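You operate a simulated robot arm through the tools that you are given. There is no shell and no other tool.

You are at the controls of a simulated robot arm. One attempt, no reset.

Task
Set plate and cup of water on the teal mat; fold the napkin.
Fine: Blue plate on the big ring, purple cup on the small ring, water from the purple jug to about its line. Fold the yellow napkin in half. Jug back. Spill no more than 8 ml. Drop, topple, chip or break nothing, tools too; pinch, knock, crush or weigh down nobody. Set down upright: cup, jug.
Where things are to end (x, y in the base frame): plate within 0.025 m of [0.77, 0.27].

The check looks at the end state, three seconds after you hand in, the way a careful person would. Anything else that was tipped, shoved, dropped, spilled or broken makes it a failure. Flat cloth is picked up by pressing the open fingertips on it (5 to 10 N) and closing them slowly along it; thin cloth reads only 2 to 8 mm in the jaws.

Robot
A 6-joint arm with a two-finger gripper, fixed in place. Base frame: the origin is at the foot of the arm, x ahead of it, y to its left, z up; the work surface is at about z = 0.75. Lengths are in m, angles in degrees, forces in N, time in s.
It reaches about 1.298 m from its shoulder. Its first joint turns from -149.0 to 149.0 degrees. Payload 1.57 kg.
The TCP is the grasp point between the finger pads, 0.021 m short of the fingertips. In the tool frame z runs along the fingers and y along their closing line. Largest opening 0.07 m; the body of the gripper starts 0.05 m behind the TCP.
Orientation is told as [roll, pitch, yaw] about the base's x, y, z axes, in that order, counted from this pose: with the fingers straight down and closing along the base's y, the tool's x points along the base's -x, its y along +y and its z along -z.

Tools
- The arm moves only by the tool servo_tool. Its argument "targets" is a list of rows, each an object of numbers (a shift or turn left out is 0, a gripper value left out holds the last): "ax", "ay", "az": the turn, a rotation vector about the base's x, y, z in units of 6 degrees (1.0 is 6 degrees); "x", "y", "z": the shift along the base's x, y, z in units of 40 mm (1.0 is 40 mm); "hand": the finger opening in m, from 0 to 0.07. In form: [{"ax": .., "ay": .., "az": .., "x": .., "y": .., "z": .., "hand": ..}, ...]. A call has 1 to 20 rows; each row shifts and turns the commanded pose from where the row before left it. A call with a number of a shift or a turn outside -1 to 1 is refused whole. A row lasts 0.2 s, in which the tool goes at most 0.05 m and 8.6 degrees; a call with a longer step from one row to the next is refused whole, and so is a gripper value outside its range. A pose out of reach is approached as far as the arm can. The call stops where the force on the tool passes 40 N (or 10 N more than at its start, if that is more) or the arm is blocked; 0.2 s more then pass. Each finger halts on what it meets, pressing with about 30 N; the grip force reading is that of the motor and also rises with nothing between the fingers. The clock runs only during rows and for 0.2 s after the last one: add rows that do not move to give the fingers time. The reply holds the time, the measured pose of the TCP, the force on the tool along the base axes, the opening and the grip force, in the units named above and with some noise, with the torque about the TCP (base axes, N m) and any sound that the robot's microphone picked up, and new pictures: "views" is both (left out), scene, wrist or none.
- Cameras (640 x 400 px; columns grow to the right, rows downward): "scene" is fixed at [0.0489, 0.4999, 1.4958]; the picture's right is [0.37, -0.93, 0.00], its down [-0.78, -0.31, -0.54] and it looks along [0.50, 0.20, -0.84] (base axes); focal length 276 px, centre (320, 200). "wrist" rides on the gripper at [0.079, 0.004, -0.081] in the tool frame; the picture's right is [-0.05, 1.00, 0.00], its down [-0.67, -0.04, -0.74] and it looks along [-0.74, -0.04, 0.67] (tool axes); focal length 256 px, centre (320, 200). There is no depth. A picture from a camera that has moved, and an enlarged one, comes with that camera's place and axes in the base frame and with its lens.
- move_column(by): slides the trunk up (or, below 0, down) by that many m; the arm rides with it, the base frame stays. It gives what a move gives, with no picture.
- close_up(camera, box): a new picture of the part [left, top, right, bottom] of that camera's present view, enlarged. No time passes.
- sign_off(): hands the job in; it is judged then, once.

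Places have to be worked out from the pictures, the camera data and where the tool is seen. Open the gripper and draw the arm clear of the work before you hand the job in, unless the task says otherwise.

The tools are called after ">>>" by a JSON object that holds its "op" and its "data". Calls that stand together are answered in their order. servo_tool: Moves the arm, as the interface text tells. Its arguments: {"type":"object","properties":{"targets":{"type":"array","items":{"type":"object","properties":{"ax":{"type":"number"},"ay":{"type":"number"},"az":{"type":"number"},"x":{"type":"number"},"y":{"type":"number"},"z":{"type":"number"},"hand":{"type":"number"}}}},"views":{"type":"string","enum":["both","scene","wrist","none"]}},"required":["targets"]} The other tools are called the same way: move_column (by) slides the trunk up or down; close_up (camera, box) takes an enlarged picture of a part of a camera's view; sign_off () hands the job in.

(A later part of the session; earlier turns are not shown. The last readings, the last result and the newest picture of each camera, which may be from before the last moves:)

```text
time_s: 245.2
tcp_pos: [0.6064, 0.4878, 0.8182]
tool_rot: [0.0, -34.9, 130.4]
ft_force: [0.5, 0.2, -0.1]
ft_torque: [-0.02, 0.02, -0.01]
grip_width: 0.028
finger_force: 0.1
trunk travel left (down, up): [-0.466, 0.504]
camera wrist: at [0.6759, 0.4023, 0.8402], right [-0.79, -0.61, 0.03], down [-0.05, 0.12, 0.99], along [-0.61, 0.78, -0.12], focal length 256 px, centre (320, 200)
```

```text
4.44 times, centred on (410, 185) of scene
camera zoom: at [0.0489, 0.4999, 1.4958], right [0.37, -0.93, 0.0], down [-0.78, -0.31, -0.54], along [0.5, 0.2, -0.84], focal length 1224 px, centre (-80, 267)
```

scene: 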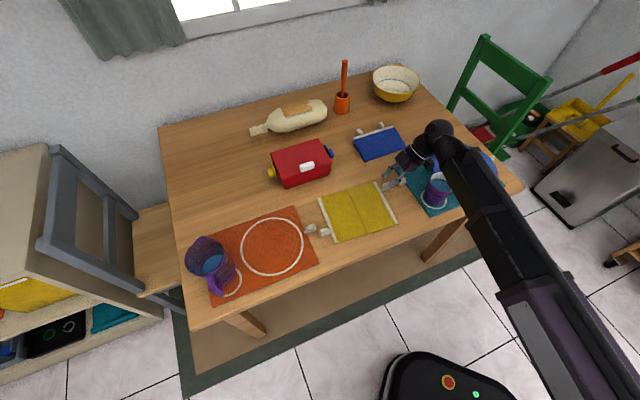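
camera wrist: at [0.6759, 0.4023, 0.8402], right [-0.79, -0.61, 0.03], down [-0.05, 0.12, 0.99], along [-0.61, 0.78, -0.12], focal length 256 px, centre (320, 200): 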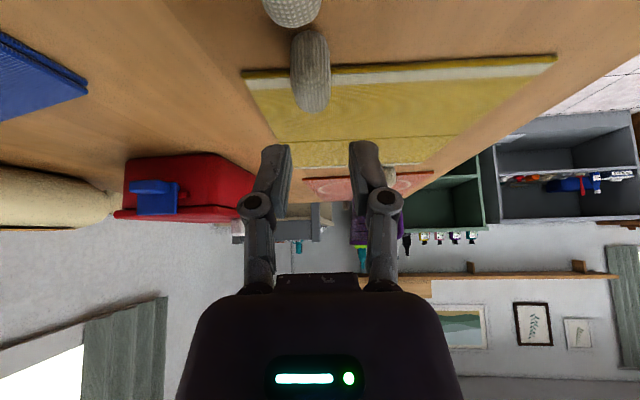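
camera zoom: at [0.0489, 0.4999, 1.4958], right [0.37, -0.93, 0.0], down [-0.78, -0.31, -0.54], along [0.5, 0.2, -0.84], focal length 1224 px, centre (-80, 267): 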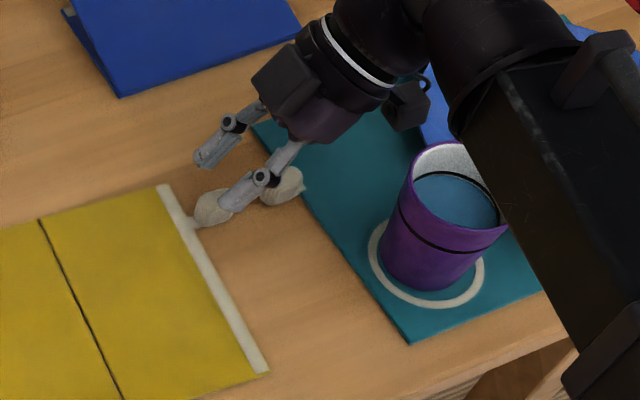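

The knob is about 4 mm to one side of the finger centre. The forearm is ~4 cm above the cup rim at the final height, which is fine. I'll correct, then lower in steps.

>>> {"op": "servo_tool", "data": {"targets": [{"x": 0.107, "y": 0.028, "hand": 0.026}, {}], "views": "none"}}

>>> {"op": "move_column", "data": {"by": -0.025}}

>>> {"op": "close_up", "data": {"camera": "wrist", "box": [220, 60, 420, 220]}}

>>> {"op": "close_up", "data": {"camera": "scene", "box": [360, 150, 460, 225]}}

```text
time_s: 245.8
tcp_pos: [0.6114, 0.489, 0.8172]
tool_rot: [0.0, -34.8, 130.4]
ft_force: [0.7, 0.6, 0.3]
ft_torque: [0.0, 0.02, 0.01]
grip_width: 0.0259
finger_force: 0.1
trunk travel left (down, up): [-0.466, 0.504]
```

```text
time_s: 246.5
tcp_pos: [0.6115, 0.4906, 0.7933]
tool_rot: [0.0, -34.8, 130.4]
ft_force: [0.2, -0.6, 1.2]
ft_torque: [0.03, 0.02, -0.02]
grip_width: 0.0258
finger_force: 0.1
trunk travel left (down, up): [-0.441, 0.529]
```

```text
2.50 times, centred on (320, 140) of wrist
camera zoom: at [0.6801, 0.4033, 0.8152], right [-0.79, -0.61, 0.03], down [-0.05, 0.12, 0.99], along [-0.61, 0.78, -0.12], focal length 640 px, centre (320, 350)
```

zoom: 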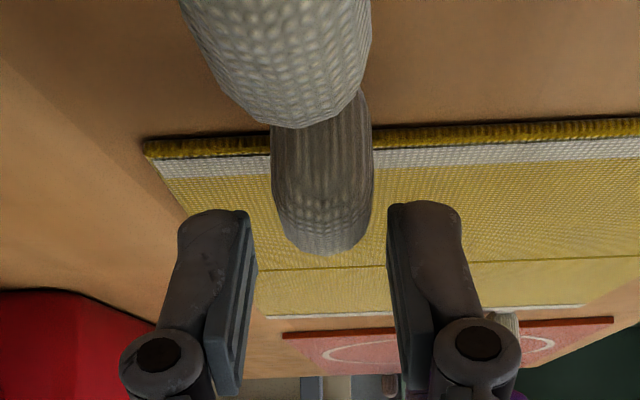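

```text
5.33 times, centred on (410, 188) of scene
camera zoom: at [0.0489, 0.4999, 1.4958], right [0.37, -0.93, 0.0], down [-0.78, -0.31, -0.54], along [0.5, 0.2, -0.84], focal length 1469 px, centre (-160, 267)
```

zoom: 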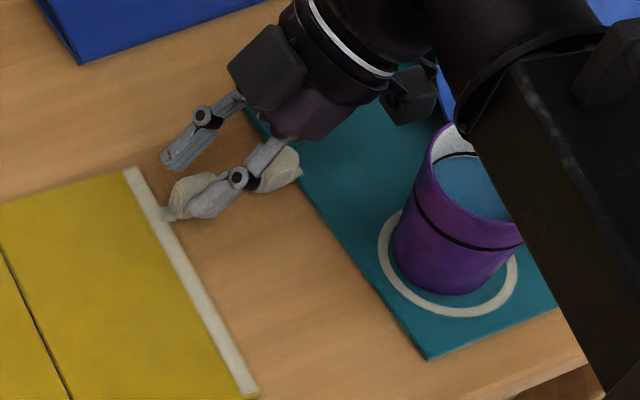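

The knob is centred. I'll lower the last 2 cm; the forearm stays ~5 cm above the cup rim.

>>> {"op": "move_column", "data": {"by": -0.018}}

>>> {"op": "close_up", "data": {"camera": "wrist", "box": [220, 60, 420, 220]}}

>>> {"op": "close_up", "data": {"camera": "scene", "box": [360, 150, 460, 225]}}

```text
time_s: 247.1
tcp_pos: [0.6112, 0.4886, 0.7743]
tool_rot: [0.0, -34.8, 130.4]
ft_force: [-0.2, 0.2, -0.1]
ft_torque: [-0.02, -0.01, -0.03]
grip_width: 0.0259
finger_force: 0.2
trunk travel left (down, up): [-0.423, 0.547]
```

```text
2.50 times, centred on (320, 140) of wrist
camera zoom: at [0.6801, 0.4033, 0.7972], right [-0.79, -0.61, 0.03], down [-0.05, 0.12, 0.99], along [-0.61, 0.78, -0.12], focal length 640 px, centre (320, 350)
```

zoom: 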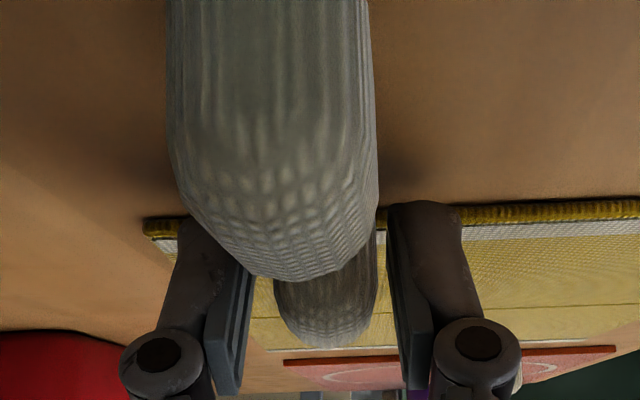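

```text
5.33 times, centred on (410, 188) of scene
camera zoom: at [0.0489, 0.4999, 1.4958], right [0.37, -0.93, 0.0], down [-0.78, -0.31, -0.54], along [0.5, 0.2, -0.84], focal length 1469 px, centre (-160, 267)
```

zoom: 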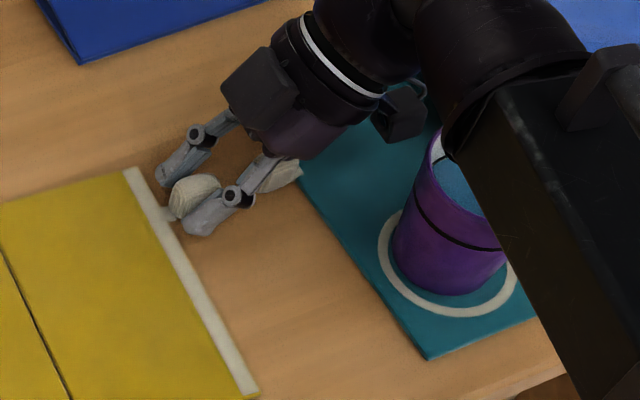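

The knob sits between the fingers with no contact forces. Closing firmly.

>>> {"op": "servo_tool", "data": {"targets": [{"hand": 0.021}, {"hand": 0.017}, {"hand": 0.012}, {"hand": 0.0}, {}, {}], "views": "none"}}

>>> {"op": "close_up", "data": {"camera": "scene", "box": [360, 150, 460, 225]}}

```text
time_s: 248.5
tcp_pos: [0.6116, 0.4886, 0.7756]
tool_rot: [0.1, -34.8, 130.3]
ft_force: [-0.8, -0.5, 0.1]
ft_torque: [0.04, -0.04, 0.02]
grip_width: 0.0168
finger_force: 30.0
trunk travel left (down, up): [-0.423, 0.547]
```

```text
5.33 times, centred on (410, 188) of scene
camera zoom: at [0.0489, 0.4999, 1.4958], right [0.37, -0.93, 0.0], down [-0.78, -0.31, -0.54], along [0.5, 0.2, -0.84], focal length 1469 px, centre (-160, 267)
```

zoom: 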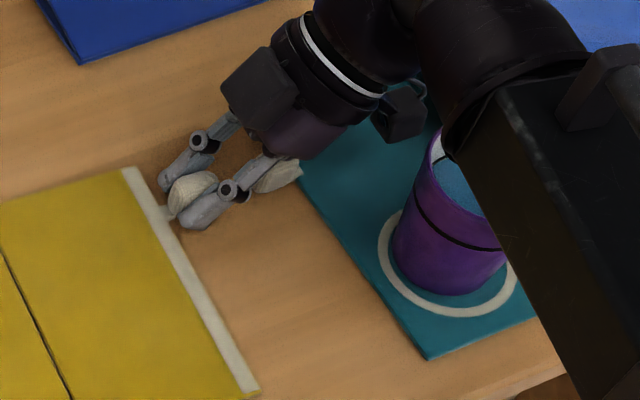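

Gripped (16.8 mm). I'll turn this panel about the crease in the same way, first up to 12°.

>>> {"op": "move_column", "data": {"by": 0.0125}}

>>> {"op": "servo_tool", "data": {"targets": [{"ax": -0.3805, "ay": -0.3245, "x": -0.019, "y": 0.023}], "views": "none"}}

>>> {"op": "move_column", "data": {"by": 0.0121}}

>>> {"op": "servo_tool", "data": {"targets": [{"ax": -0.3805, "ay": -0.3245, "x": -0.031, "y": 0.036}], "views": "none"}}

>>> {"op": "move_column", "data": {"by": 0.0112}}

>>> {"op": "servo_tool", "data": {"targets": [{"ax": -0.3805, "ay": -0.3245, "x": -0.034, "y": 0.04}], "views": "none"}}

>>> {"op": "move_column", "data": {"by": 0.0106}}

>>> {"op": "servo_tool", "data": {"targets": [{"ax": -0.3805, "ay": -0.3245, "x": -0.037, "y": 0.044}, {}]}}

>>> {"op": "close_up", "data": {"camera": "scene", "box": [300, 150, 440, 250]}}

```text
time_s: 249.1
tcp_pos: [0.6112, 0.4894, 0.7871]
tool_rot: [0.0, -34.8, 130.4]
ft_force: [-0.1, -0.1, -0.1]
ft_torque: [-0.04, -0.01, 0.0]
grip_width: 0.0167
finger_force: 29.8
trunk travel left (down, up): [-0.436, 0.534]
```

```text
time_s: 249.5
tcp_pos: [0.6108, 0.4912, 0.7818]
tool_rot: [0.0, -31.8, 130.3]
ft_force: [0.6, -0.4, 0.0]
ft_torque: [-0.02, -0.02, 0.02]
grip_width: 0.0165
finger_force: 30.0
out of reach, approached as far as the arm can: row 1
trunk travel left (down, up): [-0.436, 0.534]
```

```text
time_s: 250.1
tcp_pos: [0.6097, 0.4909, 0.7957]
tool_rot: [0.0, -31.8, 130.4]
ft_force: [0.3, 0.2, -1.1]
ft_torque: [-0.04, -0.01, 0.01]
grip_width: 0.0166
finger_force: 29.9
trunk travel left (down, up): [-0.448, 0.522]
```

```text
time_s: 250.5
tcp_pos: [0.6094, 0.493, 0.789]
tool_rot: [0.0, -28.9, 130.4]
ft_force: [0.3, 0.2, -0.8]
ft_torque: [0.01, -0.01, -0.01]
grip_width: 0.0168
finger_force: 30.5
out of reach, approached as far as the arm can: row 1
trunk travel left (down, up): [-0.448, 0.522]
```

```text
time_s: 251.1
tcp_pos: [0.6095, 0.492, 0.8011]
tool_rot: [0.0, -28.9, 130.3]
ft_force: [0.4, 0.3, 0.3]
ft_torque: [0.0, -0.02, 0.01]
grip_width: 0.0167
finger_force: 30.2
trunk travel left (down, up): [-0.459, 0.511]
```

```text
time_s: 251.5
tcp_pos: [0.6075, 0.4933, 0.7961]
tool_rot: [0.0, -26.0, 130.4]
ft_force: [-0.2, -0.8, -0.8]
ft_torque: [0.03, 0.01, 0.0]
grip_width: 0.0168
finger_force: 30.0
out of reach, approached as far as the arm can: row 1
trunk travel left (down, up): [-0.459, 0.511]
```

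```text
time_s: 252.1
tcp_pos: [0.6075, 0.4938, 0.8069]
tool_rot: [-0.1, -25.9, 130.4]
ft_force: [-0.5, -0.7, 0.0]
ft_torque: [-0.07, -0.03, 0.02]
grip_width: 0.0168
finger_force: 29.6
trunk travel left (down, up): [-0.469, 0.501]
```

```text
time_s: 252.7
tcp_pos: [0.6069, 0.4944, 0.8023]
tool_rot: [0.0, -22.9, 130.4]
ft_force: [-0.1, 0.6, -0.3]
ft_torque: [0.01, 0.0, -0.04]
grip_width: 0.0169
finger_force: 30.0
out of reach, approached as far as the arm can: row 1
trunk travel left (down, up): [-0.469, 0.501]
camera wrist: at [0.6704, 0.4143, 0.8475], right [-0.79, -0.61, 0.02], down [-0.18, 0.27, 0.95], along [-0.58, 0.75, -0.33], focal length 256 px, centre (320, 200)
```

scene: 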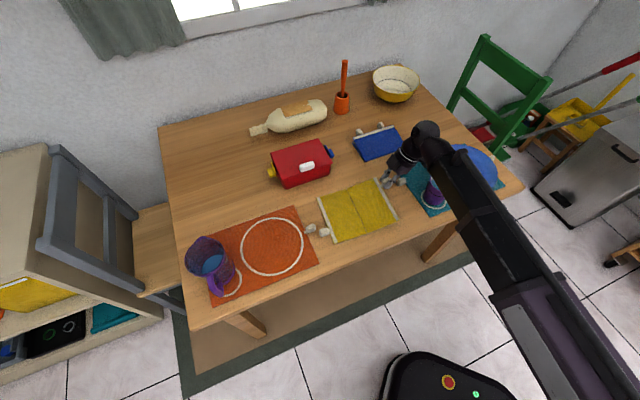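
wrist: 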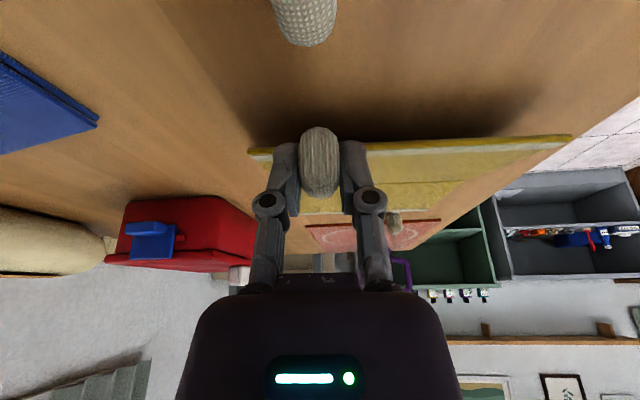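

```text
4.00 times, centred on (370, 200) of scene
camera zoom: at [0.0489, 0.4999, 1.4958], right [0.37, -0.93, 0.0], down [-0.78, -0.31, -0.54], along [0.5, 0.2, -0.84], focal length 1102 px, centre (120, 200)
```

zoom: 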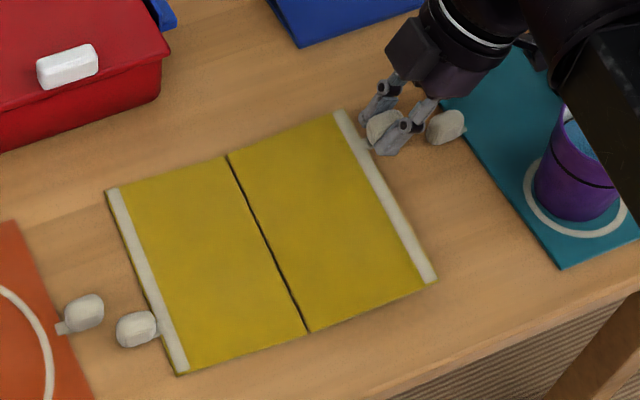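

Going smoothly: the right hem is rising and the left half is exactly in place. Continuing to 36°.

>>> {"op": "move_column", "data": {"by": 0.0098}}

>>> {"op": "servo_tool", "data": {"targets": [{"ax": -0.3805, "ay": -0.3245, "x": -0.044, "y": 0.051}], "views": "none"}}

>>> {"op": "move_column", "data": {"by": 0.0094}}

>>> {"op": "servo_tool", "data": {"targets": [{"ax": -0.3805, "ay": -0.3245, "x": -0.049, "y": 0.057}], "views": "none"}}

>>> {"op": "move_column", "data": {"by": 0.0165}}

>>> {"op": "servo_tool", "data": {"targets": [{"ax": -0.3805, "ay": -0.3245, "x": -0.054, "y": 0.064}, {"ax": -0.3805, "ay": -0.3245, "x": -0.06, "y": 0.07}], "views": "none"}}

>>> {"op": "move_column", "data": {"by": 0.0138}}

>>> {"op": "servo_tool", "data": {"targets": [{"ax": -0.3805, "ay": -0.3245, "x": -0.064, "y": 0.075}, {"ax": -0.3805, "ay": -0.3245, "x": -0.068, "y": 0.08}], "views": "none"}}

>>> {"op": "move_column", "data": {"by": 0.0108}}

>>> {"op": "servo_tool", "data": {"targets": [{"ax": -0.3805, "ay": -0.3245, "x": -0.072, "y": 0.085}, {"ax": -0.3805, "ay": -0.3245, "x": -0.077, "y": 0.09}, {}]}}

>>> {"op": "close_up", "data": {"camera": "scene", "box": [300, 150, 440, 250]}}

```text
time_s: 253.3
tcp_pos: [0.6051, 0.4952, 0.8134]
tool_rot: [0.0, -22.9, 130.4]
ft_force: [-0.2, 0.6, -0.5]
ft_torque: [-0.05, -0.01, 0.01]
grip_width: 0.0167
finger_force: 29.7
trunk travel left (down, up): [-0.479, 0.491]
```

```text
time_s: 253.7
tcp_pos: [0.6041, 0.4979, 0.8089]
tool_rot: [0.0, -19.9, 130.4]
ft_force: [0.5, -0.7, -0.4]
ft_torque: [0.01, 0.0, -0.02]
grip_width: 0.0167
finger_force: 30.0
out of reach, approached as far as the arm can: row 1
trunk travel left (down, up): [-0.479, 0.491]
```

```text
time_s: 254.3
tcp_pos: [0.6033, 0.496, 0.8188]
tool_rot: [0.0, -19.9, 130.4]
ft_force: [-0.5, 0.9, -0.3]
ft_torque: [-0.05, -0.02, 0.0]
grip_width: 0.0166
finger_force: 30.1
trunk travel left (down, up): [-0.489, 0.481]
```

```text
time_s: 254.7
tcp_pos: [0.6023, 0.4993, 0.8152]
tool_rot: [0.0, -16.9, 130.3]
ft_force: [0.0, 0.5, -0.5]
ft_torque: [0.0, 0.02, -0.01]
grip_width: 0.0169
finger_force: 30.3
trunk travel left (down, up): [-0.489, 0.481]
```

```text
time_s: 255.3
tcp_pos: [0.6029, 0.5008, 0.8309]
tool_rot: [0.0, -16.9, 130.3]
ft_force: [0.8, 0.0, 0.1]
ft_torque: [0.01, -0.03, 0.03]
grip_width: 0.0166
finger_force: 30.5
trunk travel left (down, up): [-0.505, 0.465]
```

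```text
time_s: 255.9
tcp_pos: [0.5978, 0.5051, 0.8263]
tool_rot: [-0.1, -10.8, 130.4]
ft_force: [0.4, 0.7, -0.1]
ft_torque: [0.0, 0.03, 0.0]
grip_width: 0.0167
finger_force: 30.4
out of reach, approached as far as the arm can: row 2
trunk travel left (down, up): [-0.505, 0.465]
```

```text
time_s: 256.5
tcp_pos: [0.598, 0.5043, 0.8406]
tool_rot: [-0.1, -10.9, 130.4]
ft_force: [-0.9, -0.6, -0.3]
ft_torque: [-0.01, 0.01, -0.01]
grip_width: 0.0168
finger_force: 29.8
trunk travel left (down, up): [-0.519, 0.451]
```

```text
time_s: 257.1
tcp_pos: [0.5916, 0.5106, 0.838]
tool_rot: [-0.1, -4.9, 130.4]
ft_force: [-0.3, 0.1, -0.2]
ft_torque: [-0.03, -0.01, -0.01]
grip_width: 0.0166
finger_force: 30.4
trunk travel left (down, up): [-0.519, 0.451]
```

```text
time_s: 257.7
tcp_pos: [0.5926, 0.5097, 0.8491]
tool_rot: [-0.1, -4.9, 130.3]
ft_force: [-0.1, 0.3, -0.2]
ft_torque: [-0.03, 0.0, -0.04]
grip_width: 0.0168
finger_force: 29.8
trunk travel left (down, up): [-0.53, 0.44]
```

```text
time_s: 258.5
tcp_pos: [0.5864, 0.517, 0.8483]
tool_rot: [-0.1, 1.2, 130.4]
ft_force: [-0.1, 0.5, -0.5]
ft_torque: [-0.07, -0.03, 0.01]
grip_width: 0.0167
finger_force: 29.6
trunk travel left (down, up): [-0.53, 0.44]
camera wrist: at [0.6328, 0.4564, 0.932], right [-0.8, -0.61, 0.0], down [-0.41, 0.54, 0.73], along [-0.44, 0.58, -0.68], focal length 256 px, centre (320, 200)
```

scene: 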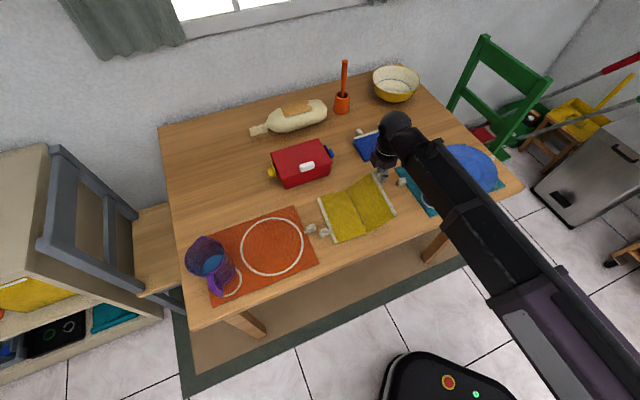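
wrist: 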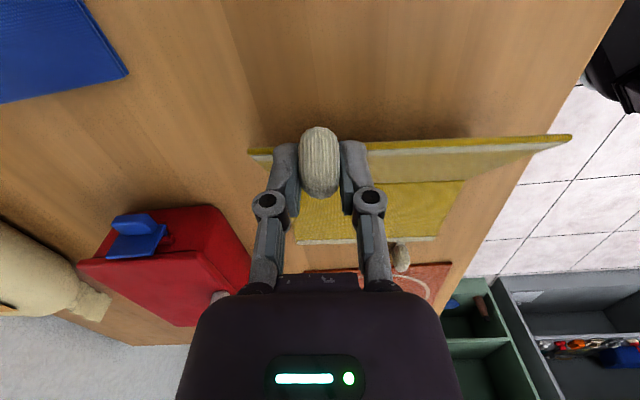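

```text
4.00 times, centred on (370, 200) of scene
camera zoom: at [0.0489, 0.4999, 1.4958], right [0.37, -0.93, 0.0], down [-0.78, -0.31, -0.54], along [0.5, 0.2, -0.84], focal length 1102 px, centre (120, 200)
```

zoom: 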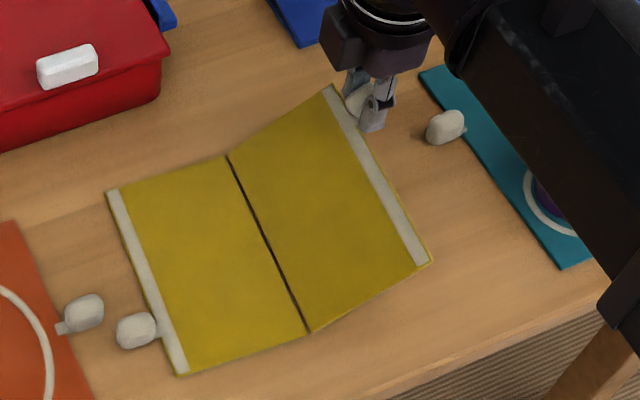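

Perfect: ~36°, zero load, left half in place. Continuing to 60°.

>>> {"op": "move_column", "data": {"by": 0.0072}}

>>> {"op": "servo_tool", "data": {"targets": [{"ax": -0.3805, "ay": -0.3245, "x": -0.083, "y": 0.098}, {"ax": -0.3805, "ay": -0.3245, "x": -0.083, "y": 0.098}], "views": "none"}}

>>> {"op": "move_column", "data": {"by": 0.0042}}

>>> {"op": "servo_tool", "data": {"targets": [{"ax": -0.3805, "ay": -0.3245, "x": -0.089, "y": 0.104}, {"ax": -0.3805, "ay": -0.3245, "x": -0.089, "y": 0.104}], "views": "none"}}

>>> {"op": "servo_tool", "data": {"targets": [{"ax": -0.3805, "ay": -0.3245, "x": -0.096, "y": 0.113}, {"ax": -0.3805, "ay": -0.3245, "x": -0.096, "y": 0.113}], "views": "none"}}

>>> {"op": "servo_tool", "data": {"targets": [{"ax": -0.3805, "ay": -0.3245, "x": -0.1, "y": 0.118}, {"ax": -0.3805, "ay": -0.3245, "x": -0.1, "y": 0.118}, {}]}}

>>> {"op": "close_up", "data": {"camera": "scene", "box": [300, 150, 440, 250]}}

```text
time_s: 259.1
tcp_pos: [0.5859, 0.5165, 0.8555]
tool_rot: [-0.1, 1.1, 130.5]
ft_force: [-0.4, -0.4, -1.5]
ft_torque: [-0.01, -0.04, -0.02]
grip_width: 0.0166
finger_force: 30.2
trunk travel left (down, up): [-0.537, 0.433]
```

```text
time_s: 259.7
tcp_pos: [0.5785, 0.5236, 0.857]
tool_rot: [-0.1, 7.2, 130.4]
ft_force: [-0.3, -0.3, -0.5]
ft_torque: [0.04, 0.02, 0.0]
grip_width: 0.0165
finger_force: 29.9
trunk travel left (down, up): [-0.537, 0.433]
```

```text
time_s: 260.2
tcp_pos: [0.5789, 0.5245, 0.8622]
tool_rot: [0.0, 7.1, 130.3]
ft_force: [-0.3, 0.3, -0.6]
ft_torque: [0.0, 0.0, -0.01]
grip_width: 0.017
finger_force: 30.1
trunk travel left (down, up): [-0.541, 0.429]
```

```text
time_s: 260.8
tcp_pos: [0.5713, 0.5327, 0.8653]
tool_rot: [-0.1, 13.0, 130.4]
ft_force: [0.2, 1.3, 0.3]
ft_torque: [-0.03, 0.0, -0.03]
grip_width: 0.017
finger_force: 30.4
out of reach, approached as far as the arm can: row 2
trunk travel left (down, up): [-0.541, 0.429]
```

```text
time_s: 261.4
tcp_pos: [0.5628, 0.5427, 0.8703]
tool_rot: [0.0, 19.0, 130.4]
ft_force: [0.6, -0.4, -1.1]
ft_torque: [0.01, -0.01, -0.01]
grip_width: 0.017
finger_force: 30.0
out of reach, approached as far as the arm can: row 2
trunk travel left (down, up): [-0.541, 0.429]
```

```text
time_s: 262.2
tcp_pos: [0.5553, 0.5514, 0.8766]
tool_rot: [-0.2, 25.2, 130.4]
ft_force: [0.5, 0.3, -0.4]
ft_torque: [-0.01, -0.01, 0.02]
grip_width: 0.017
finger_force: 29.3
out of reach, approached as far as the arm can: row 1, 2
trunk travel left (down, up): [-0.541, 0.429]
camera wrist: at [0.5766, 0.5214, 0.9854], right [-0.79, -0.61, -0.03], down [-0.57, 0.72, 0.39], along [-0.22, 0.32, -0.92], focal length 256 px, centre (320, 200)
```

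scene: 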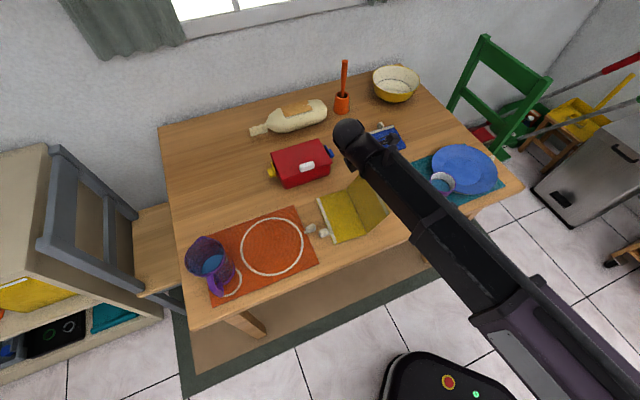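
wrist: 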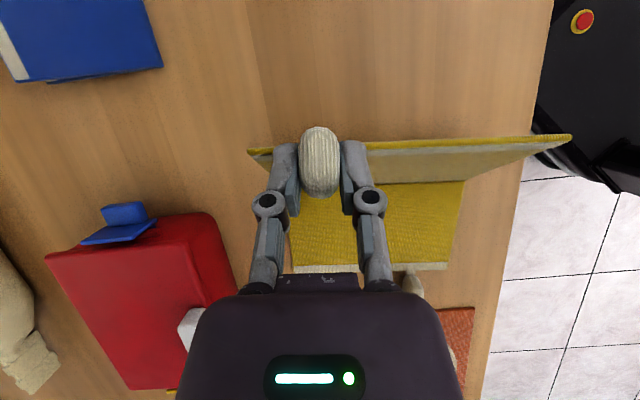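

```text
4.00 times, centred on (370, 200) of scene
camera zoom: at [0.0489, 0.4999, 1.4958], right [0.37, -0.93, 0.0], down [-0.78, -0.31, -0.54], along [0.5, 0.2, -0.84], focal length 1102 px, centre (120, 200)
```

zoom: 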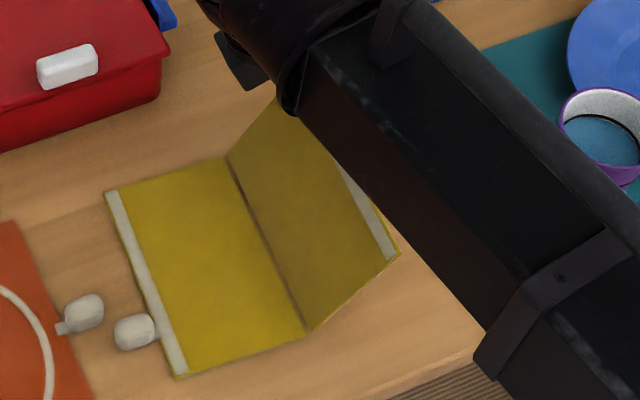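

At 60° now, with the left half still in place. The next step goes past the tool pitch where the jug pour was blocked, so I'll try 3° first.

>>> {"op": "servo_tool", "data": {"targets": [{"ax": -0.3805, "ay": -0.3245, "x": -0.105, "y": 0.1235}, {}], "views": "none"}}

```text
time_s: 262.8
tcp_pos: [0.5519, 0.5556, 0.8812]
tool_rot: [-0.1, 28.1, 130.4]
ft_force: [0.2, -0.1, 0.3]
ft_torque: [0.0, 0.01, 0.0]
grip_width: 0.0168
finger_force: 30.3
out of reach, approached as far as the arm can: row 1
trunk travel left (down, up): [-0.541, 0.429]
```

It passed, so the earlier limit doesn't apply in this direction. Continuing to 84°, lowering a little after each turn.

>>> {"op": "servo_tool", "data": {"targets": [{"ax": -0.3805, "ay": -0.3245, "x": -0.105, "y": 0.1235}], "views": "none"}}

>>> {"op": "move_column", "data": {"by": -0.0055}}

>>> {"op": "servo_tool", "data": {"targets": [{"ax": -0.3805, "ay": -0.3245, "x": -0.108, "y": 0.126}, {"ax": -0.3805, "ay": -0.3245, "x": -0.108, "y": 0.126}], "views": "none"}}

>>> {"op": "move_column", "data": {"by": -0.0085}}

>>> {"op": "servo_tool", "data": {"targets": [{"ax": -0.3805, "ay": -0.3245, "x": -0.109, "y": 0.128}, {"ax": -0.3805, "ay": -0.3245, "x": -0.109, "y": 0.128}], "views": "none"}}

>>> {"op": "move_column", "data": {"by": -0.0116}}

>>> {"op": "servo_tool", "data": {"targets": [{"ax": -0.3805, "ay": -0.3245, "x": -0.11, "y": 0.129}, {"ax": -0.3805, "ay": -0.3245, "x": -0.11, "y": 0.129}], "views": "none"}}

>>> {"op": "move_column", "data": {"by": -0.0144}}

>>> {"op": "servo_tool", "data": {"targets": [{}]}}

>>> {"op": "close_up", "data": {"camera": "scene", "box": [290, 140, 430, 250]}}

```text
time_s: 263.2
tcp_pos: [0.5473, 0.5604, 0.8863]
tool_rot: [-0.2, 31.1, 130.3]
ft_force: [-0.3, 0.5, -0.4]
ft_torque: [0.0, -0.02, 0.02]
grip_width: 0.0167
finger_force: 30.3
out of reach, approached as far as the arm can: row 1
trunk travel left (down, up): [-0.541, 0.429]
```

```text
time_s: 263.8
tcp_pos: [0.5474, 0.5613, 0.8806]
tool_rot: [-0.3, 31.2, 130.4]
ft_force: [-0.8, 0.5, -0.3]
ft_torque: [0.01, 0.02, 0.01]
grip_width: 0.017
finger_force: 29.8
trunk travel left (down, up): [-0.536, 0.434]
```

```text
time_s: 264.4
tcp_pos: [0.5385, 0.5719, 0.8918]
tool_rot: [-0.2, 37.0, 130.5]
ft_force: [0.9, 0.2, -0.5]
ft_torque: [0.04, -0.01, 0.0]
grip_width: 0.0168
finger_force: 30.3
out of reach, approached as far as the arm can: row 1, 2
trunk travel left (down, up): [-0.536, 0.434]
```

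```text
time_s: 264.9
tcp_pos: [0.539, 0.5717, 0.8827]
tool_rot: [-0.2, 37.1, 130.4]
ft_force: [-0.2, -0.2, 0.0]
ft_torque: [-0.02, -0.02, 0.03]
grip_width: 0.0167
finger_force: 29.9
trunk travel left (down, up): [-0.527, 0.443]
```

```text
time_s: 265.5
tcp_pos: [0.5315, 0.5818, 0.8958]
tool_rot: [-0.3, 43.0, 130.2]
ft_force: [0.9, 0.9, -0.2]
ft_torque: [-0.01, 0.01, -0.02]
grip_width: 0.0167
finger_force: 30.3
out of reach, approached as far as the arm can: row 1, 2
trunk travel left (down, up): [-0.527, 0.443]
```

```text
time_s: 266.1
tcp_pos: [0.53, 0.5795, 0.8843]
tool_rot: [-0.2, 42.9, 130.4]
ft_force: [-0.4, 0.4, 0.3]
ft_torque: [-0.01, 0.04, 0.0]
grip_width: 0.0167
finger_force: 29.7
trunk travel left (down, up): [-0.516, 0.454]
```

```text
time_s: 266.7
tcp_pos: [0.5219, 0.5911, 0.8988]
tool_rot: [-0.3, 48.9, 130.3]
ft_force: [0.3, 0.1, -0.1]
ft_torque: [0.03, 0.01, 0.01]
grip_width: 0.0168
finger_force: 30.2
out of reach, approached as far as the arm can: row 1, 2
trunk travel left (down, up): [-0.516, 0.454]
```

```text
time_s: 267.4
tcp_pos: [0.5221, 0.5917, 0.8836]
tool_rot: [-0.4, 48.9, 130.3]
ft_force: [-0.3, -0.2, 0.0]
ft_torque: [0.03, 0.0, 0.02]
grip_width: 0.017
finger_force: 29.9
trunk travel left (down, up): [-0.501, 0.469]
```

```text
time_s: 267.8
tcp_pos: [0.5216, 0.5916, 0.884]
tool_rot: [-0.4, 48.9, 130.3]
ft_force: [0.2, -0.5, -0.7]
ft_torque: [0.01, 0.05, -0.02]
grip_width: 0.0168
finger_force: 29.6
trunk travel left (down, up): [-0.501, 0.469]
camera wrist: at [0.5121, 0.5966, 0.9975], right [-0.78, -0.62, -0.04], down [-0.62, 0.78, -0.01], along [0.04, 0.02, -1.0], focal length 256 px, centre (320, 200)
```

scene: 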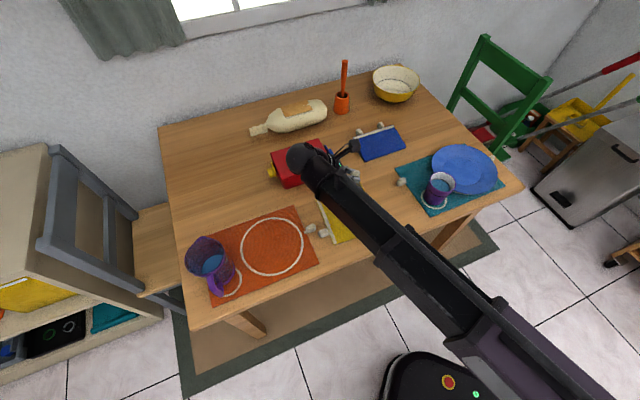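
wrist: 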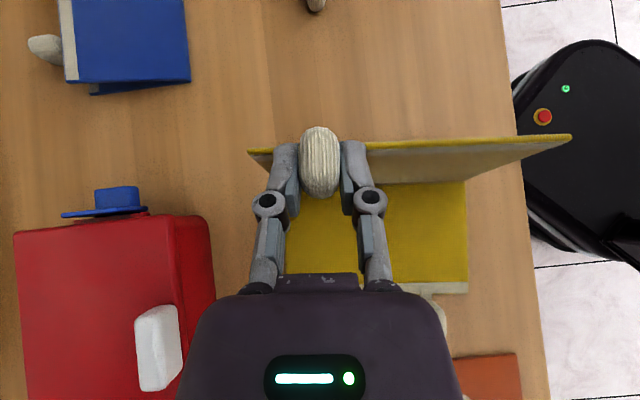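

```text
3.64 times, centred on (360, 195) of scene
camera zoom: at [0.0489, 0.4999, 1.4958], right [0.37, -0.93, 0.0], down [-0.78, -0.31, -0.54], along [0.5, 0.2, -0.84], focal length 1002 px, centre (174, 218)
```

zoom: 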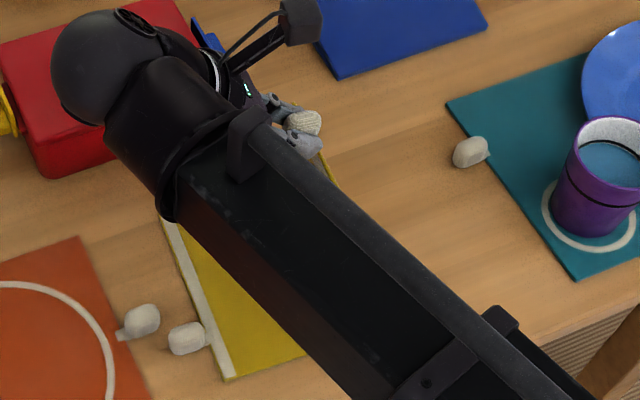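

The panel is at ~84° with everything else in place and the cup undisturbed. I'll carry on past vertical to about 102°.

>>> {"op": "servo_tool", "data": {"targets": [{"ax": -0.3805, "ay": -0.3245, "x": -0.109, "y": 0.127}, {"ax": -0.3805, "ay": -0.3245, "x": -0.109, "y": 0.127}], "views": "none"}}

>>> {"op": "move_column", "data": {"by": -0.0165}}

>>> {"op": "servo_tool", "data": {"targets": [{"ax": -0.3805, "ay": -0.3245, "x": -0.107, "y": 0.125}, {"ax": -0.3805, "ay": -0.3245, "x": -0.107, "y": 0.125}], "views": "none"}}

>>> {"op": "move_column", "data": {"by": -0.0197}}

>>> {"op": "servo_tool", "data": {"targets": [{"ax": -0.3805, "ay": -0.3245, "x": -0.104, "y": 0.122}, {"ax": -0.3805, "ay": -0.3245, "x": -0.104, "y": 0.122}], "views": "none"}}

>>> {"op": "move_column", "data": {"by": -0.022}}

>>> {"op": "servo_tool", "data": {"targets": [{}]}}

>>> {"op": "close_up", "data": {"camera": "scene", "box": [270, 140, 410, 250]}}

```text
time_s: 268.4
tcp_pos: [0.5131, 0.6024, 0.8987]
tool_rot: [-0.2, 54.8, 130.3]
ft_force: [-1.0, -0.8, -0.4]
ft_torque: [0.02, 0.02, 0.0]
grip_width: 0.0167
finger_force: 30.4
out of reach, approached as far as the arm can: row 1, 2
trunk travel left (down, up): [-0.501, 0.469]
```

```text
time_s: 269.0
tcp_pos: [0.5122, 0.6021, 0.8823]
tool_rot: [-0.3, 54.8, 130.3]
ft_force: [0.0, -0.6, -0.6]
ft_torque: [0.01, -0.02, 0.01]
grip_width: 0.0169
finger_force: 30.1
trunk travel left (down, up): [-0.485, 0.485]
```

```text
time_s: 269.6
tcp_pos: [0.5042, 0.6122, 0.8983]
tool_rot: [-0.3, 60.8, 130.3]
ft_force: [-0.3, 0.6, -0.8]
ft_torque: [0.01, 0.0, -0.01]
grip_width: 0.017
finger_force: 29.8
out of reach, approached as far as the arm can: row 1, 2
trunk travel left (down, up): [-0.485, 0.485]
```

```text
time_s: 270.2
tcp_pos: [0.5037, 0.612, 0.8784]
tool_rot: [-0.4, 60.8, 130.2]
ft_force: [-0.7, -0.1, -0.4]
ft_torque: [-0.02, 0.02, 0.01]
grip_width: 0.0169
finger_force: 30.8
trunk travel left (down, up): [-0.465, 0.505]
```

```text
time_s: 270.9
tcp_pos: [0.497, 0.6207, 0.8967]
tool_rot: [-0.5, 66.7, 130.1]
ft_force: [0.2, -0.6, -0.5]
ft_torque: [0.03, 0.0, 0.0]
grip_width: 0.0164
finger_force: 30.1
out of reach, approached as far as the arm can: row 1, 2
trunk travel left (down, up): [-0.465, 0.505]
```

```text
time_s: 271.5
tcp_pos: [0.4965, 0.6212, 0.8743]
tool_rot: [-0.4, 66.7, 130.3]
ft_force: [-0.4, 0.1, -0.3]
ft_torque: [0.0, -0.01, 0.0]
grip_width: 0.0164
finger_force: 29.8
trunk travel left (down, up): [-0.443, 0.527]
```

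```text
time_s: 271.9
tcp_pos: [0.4974, 0.6208, 0.8734]
tool_rot: [-0.4, 66.6, 130.2]
ft_force: [-0.3, 0.6, -0.3]
ft_torque: [0.01, 0.01, -0.02]
grip_width: 0.0169
finger_force: 30.1
trunk travel left (down, up): [-0.443, 0.527]
camera wrist: at [0.4648, 0.6525, 0.9799], right [-0.77, -0.63, -0.05], down [-0.59, 0.74, -0.32], along [0.24, -0.21, -0.95], focal length 256 px, centre (320, 200)
```

scene: 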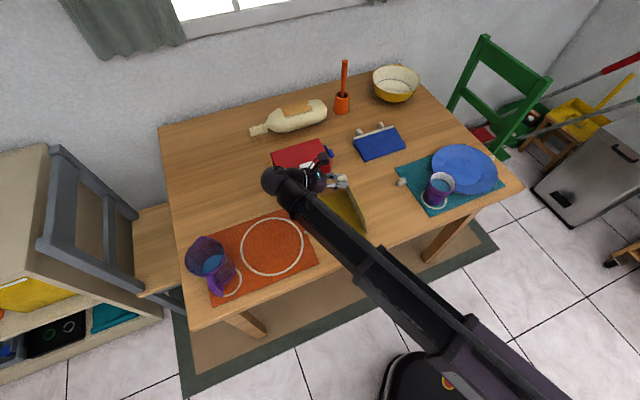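
wrist: 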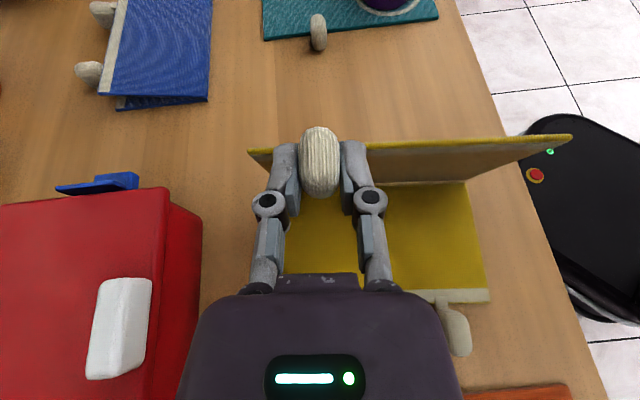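

```text
3.64 times, centred on (340, 195) of scene
camera zoom: at [0.0489, 0.4999, 1.4958], right [0.37, -0.93, 0.0], down [-0.78, -0.31, -0.54], along [0.5, 0.2, -0.84], focal length 1002 px, centre (247, 218)
```

zoom: 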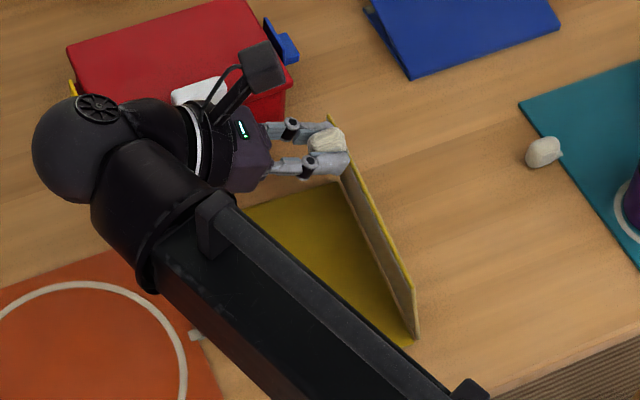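

Past vertical now (~102°), leaning toward the fold, with no load. I'll go to 108°, still clear of everything, then release so it folds over by its own weight.

>>> {"op": "servo_tool", "data": {"targets": [{"ax": -0.3805, "ay": -0.3245, "x": -0.1, "y": 0.117}, {"ax": -0.3805, "ay": -0.3245, "x": -0.1, "y": 0.117}], "views": "none"}}

>>> {"op": "move_column", "data": {"by": -0.023}}

>>> {"op": "servo_tool", "data": {"targets": [{}]}}

>>> {"op": "close_up", "data": {"camera": "scene", "box": [270, 140, 410, 250]}}

```text
time_s: 272.5
tcp_pos: [0.4876, 0.6319, 0.8915]
tool_rot: [-0.5, 72.7, 130.2]
ft_force: [-0.4, 0.4, 0.1]
ft_torque: [0.04, 0.01, -0.02]
grip_width: 0.017
finger_force: 29.8
out of reach, approached as far as the arm can: row 1, 2
trunk travel left (down, up): [-0.443, 0.527]
```

```text
time_s: 273.2
tcp_pos: [0.4889, 0.6309, 0.8695]
tool_rot: [-0.6, 72.6, 130.1]
ft_force: [-0.1, -0.6, 0.9]
ft_torque: [0.0, 0.04, 0.01]
grip_width: 0.0166
finger_force: 29.9
trunk travel left (down, up): [-0.42, 0.55]
```

```text
time_s: 273.6
tcp_pos: [0.4884, 0.6304, 0.869]
tool_rot: [-0.6, 72.6, 130.1]
ft_force: [0.2, 0.6, 0.6]
ft_torque: [0.04, 0.03, 0.01]
grip_width: 0.0168
finger_force: 29.4
trunk travel left (down, up): [-0.42, 0.55]
camera wrist: at [0.4498, 0.6707, 0.9699], right [-0.77, -0.64, -0.05], down [-0.56, 0.71, -0.41], along [0.3, -0.29, -0.91], focal length 256 px, centre (320, 200)
```

scene: 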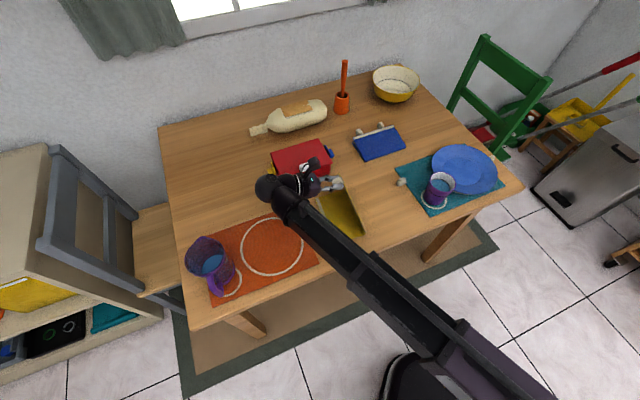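
wrist: 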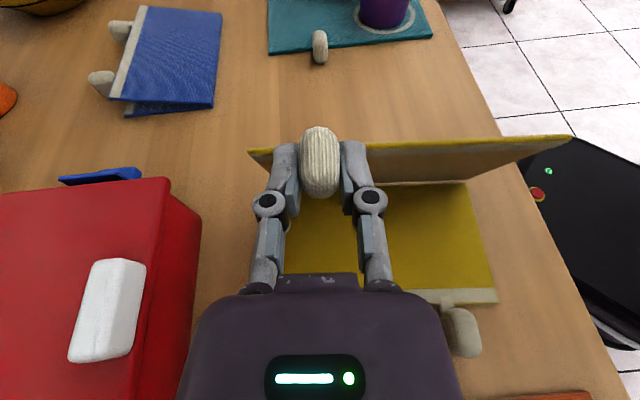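

```text
3.64 times, centred on (340, 195) of scene
camera zoom: at [0.0489, 0.4999, 1.4958], right [0.37, -0.93, 0.0], down [-0.78, -0.31, -0.54], along [0.5, 0.2, -0.84], focal length 1002 px, centre (247, 218)
```

zoom: 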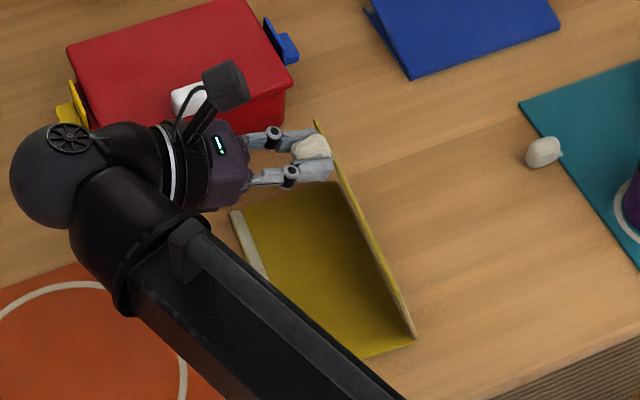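

The panel leans ~17° past vertical toward the other half, with free space below the gripper. Opening the fingers now.

>>> {"op": "servo_tool", "data": {"targets": [{"hand": 0.019}, {"hand": 0.025}, {"hand": 0.032}, {}, {}, {}]}}

>>> {"op": "close_up", "data": {"camera": "scene", "box": [270, 140, 410, 250]}}

```text
time_s: 275.0
tcp_pos: [0.4884, 0.6304, 0.8689]
tool_rot: [-0.6, 72.7, 130.0]
ft_force: [-0.7, -0.1, 0.5]
ft_torque: [-0.05, -0.01, 0.02]
grip_width: 0.0318
finger_force: 0.1
trunk travel left (down, up): [-0.42, 0.55]
camera wrist: at [0.4497, 0.6707, 0.9699], right [-0.77, -0.64, -0.05], down [-0.56, 0.71, -0.41], along [0.3, -0.29, -0.91], focal length 256 px, centre (320, 200)
```

scene: 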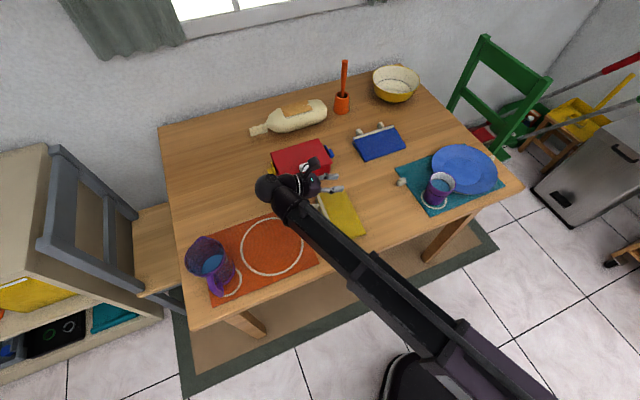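
wrist: 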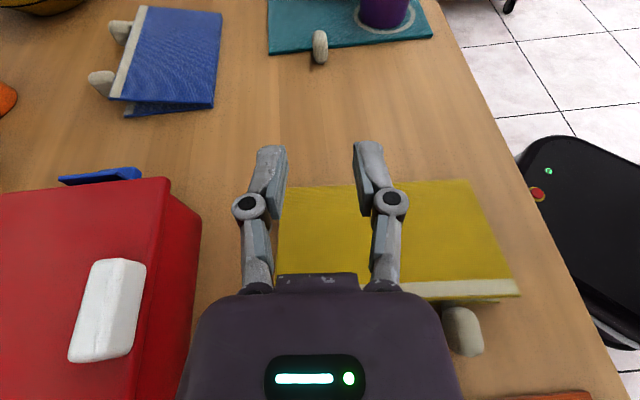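

```text
3.64 times, centred on (340, 195) of scene
camera zoom: at [0.0489, 0.4999, 1.4958], right [0.37, -0.93, 0.0], down [-0.78, -0.31, -0.54], along [0.5, 0.2, -0.84], focal length 1002 px, centre (247, 218)
```

zoom: 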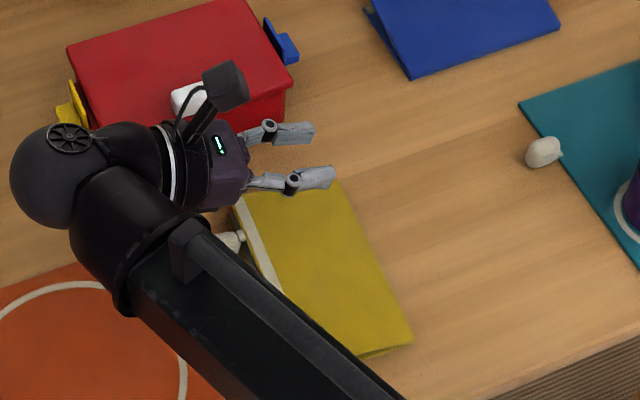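

The napkin folded over and now lies in half. I'll raise the arm straight up and look at the result.

>>> {"op": "move_column", "data": {"by": 0.2}}

>>> {"op": "servo_tool", "data": {"targets": [{"ax": 0.725, "ay": 0.618}, {"ax": 0.725, "ay": 0.618}, {"ax": 0.725, "ay": 0.618}, {"ax": 0.725, "ay": 0.618}, {"ax": 0.725, "ay": 0.618}, {"ax": 0.725, "ay": 0.618}, {"ax": 0.725, "ay": 0.618}, {"ax": 0.725, "ay": 0.618}, {"ax": 0.725, "ay": 0.618}, {"ax": 0.725, "ay": 0.618}, {"ax": 0.725, "ay": 0.618}, {"ax": 0.725, "ay": 0.618}, {}]}}

>>> {"op": "close_up", "data": {"camera": "wrist", "box": [160, 0, 480, 200]}}

>>> {"op": "close_up", "data": {"camera": "scene", "box": [270, 140, 410, 250]}}

```text
time_s: 277.2
tcp_pos: [0.4879, 0.6309, 1.0691]
tool_rot: [-0.5, 72.6, 130.0]
ft_force: [-0.1, -0.5, 0.5]
ft_torque: [0.01, 0.0, 0.01]
grip_width: 0.0318
finger_force: 0.1
trunk travel left (down, up): [-0.62, 0.35]
```

```text
time_s: 280.0
tcp_pos: [0.4883, 0.6318, 0.9385]
tool_rot: [-0.3, 3.9, 130.4]
ft_force: [0.4, 0.1, -0.1]
ft_torque: [0.0, 0.03, 0.02]
grip_width: 0.0321
finger_force: 0.1
out of reach, approached as far as the arm can: row 1, 2, 3, 4, 5, 6, 7, 8, 9, 10, 11
trunk travel left (down, up): [-0.62, 0.35]
camera wrist: at [0.5324, 0.5738, 1.0263], right [-0.8, -0.61, -0.01], down [-0.44, 0.57, 0.7], along [-0.42, 0.56, -0.72], focal length 256 px, centre (320, 200)
```

scene: 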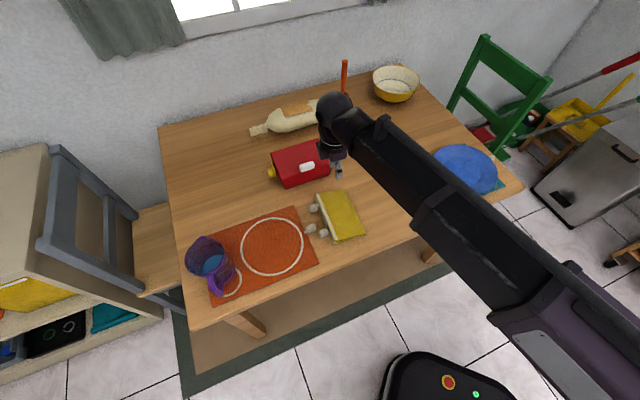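
wrist: 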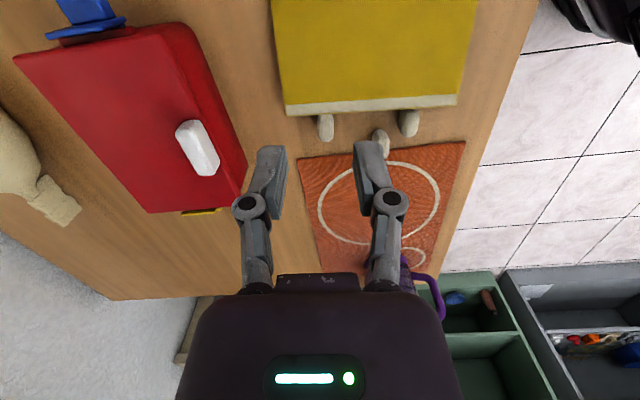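

```text
2.00 times, centred on (320, 100) of wrist
camera zoom: at [0.5324, 0.5738, 1.0263], right [-0.8, -0.61, -0.01], down [-0.44, 0.57, 0.7], along [-0.42, 0.56, -0.72], focal length 512 px, centre (320, 400)
```

zoom: 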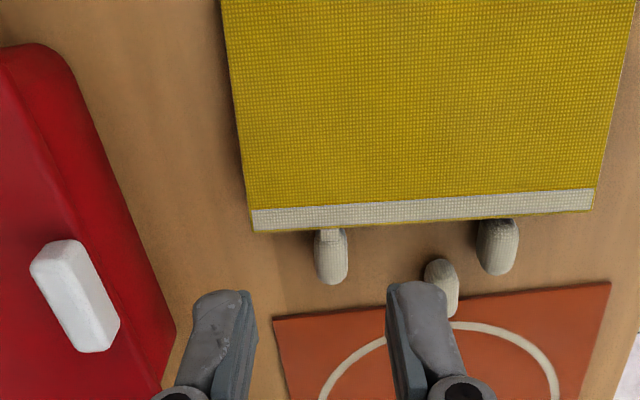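

```text
3.64 times, centred on (340, 195) of scene
camera zoom: at [0.0489, 0.4999, 1.4958], right [0.37, -0.93, 0.0], down [-0.78, -0.31, -0.54], along [0.5, 0.2, -0.84], focal length 1002 px, centre (247, 218)
```

zoom: 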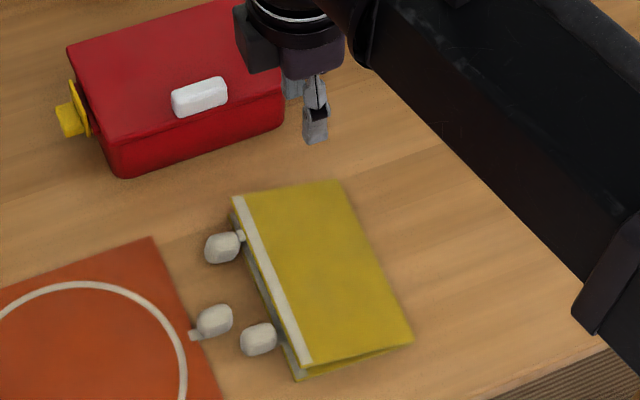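

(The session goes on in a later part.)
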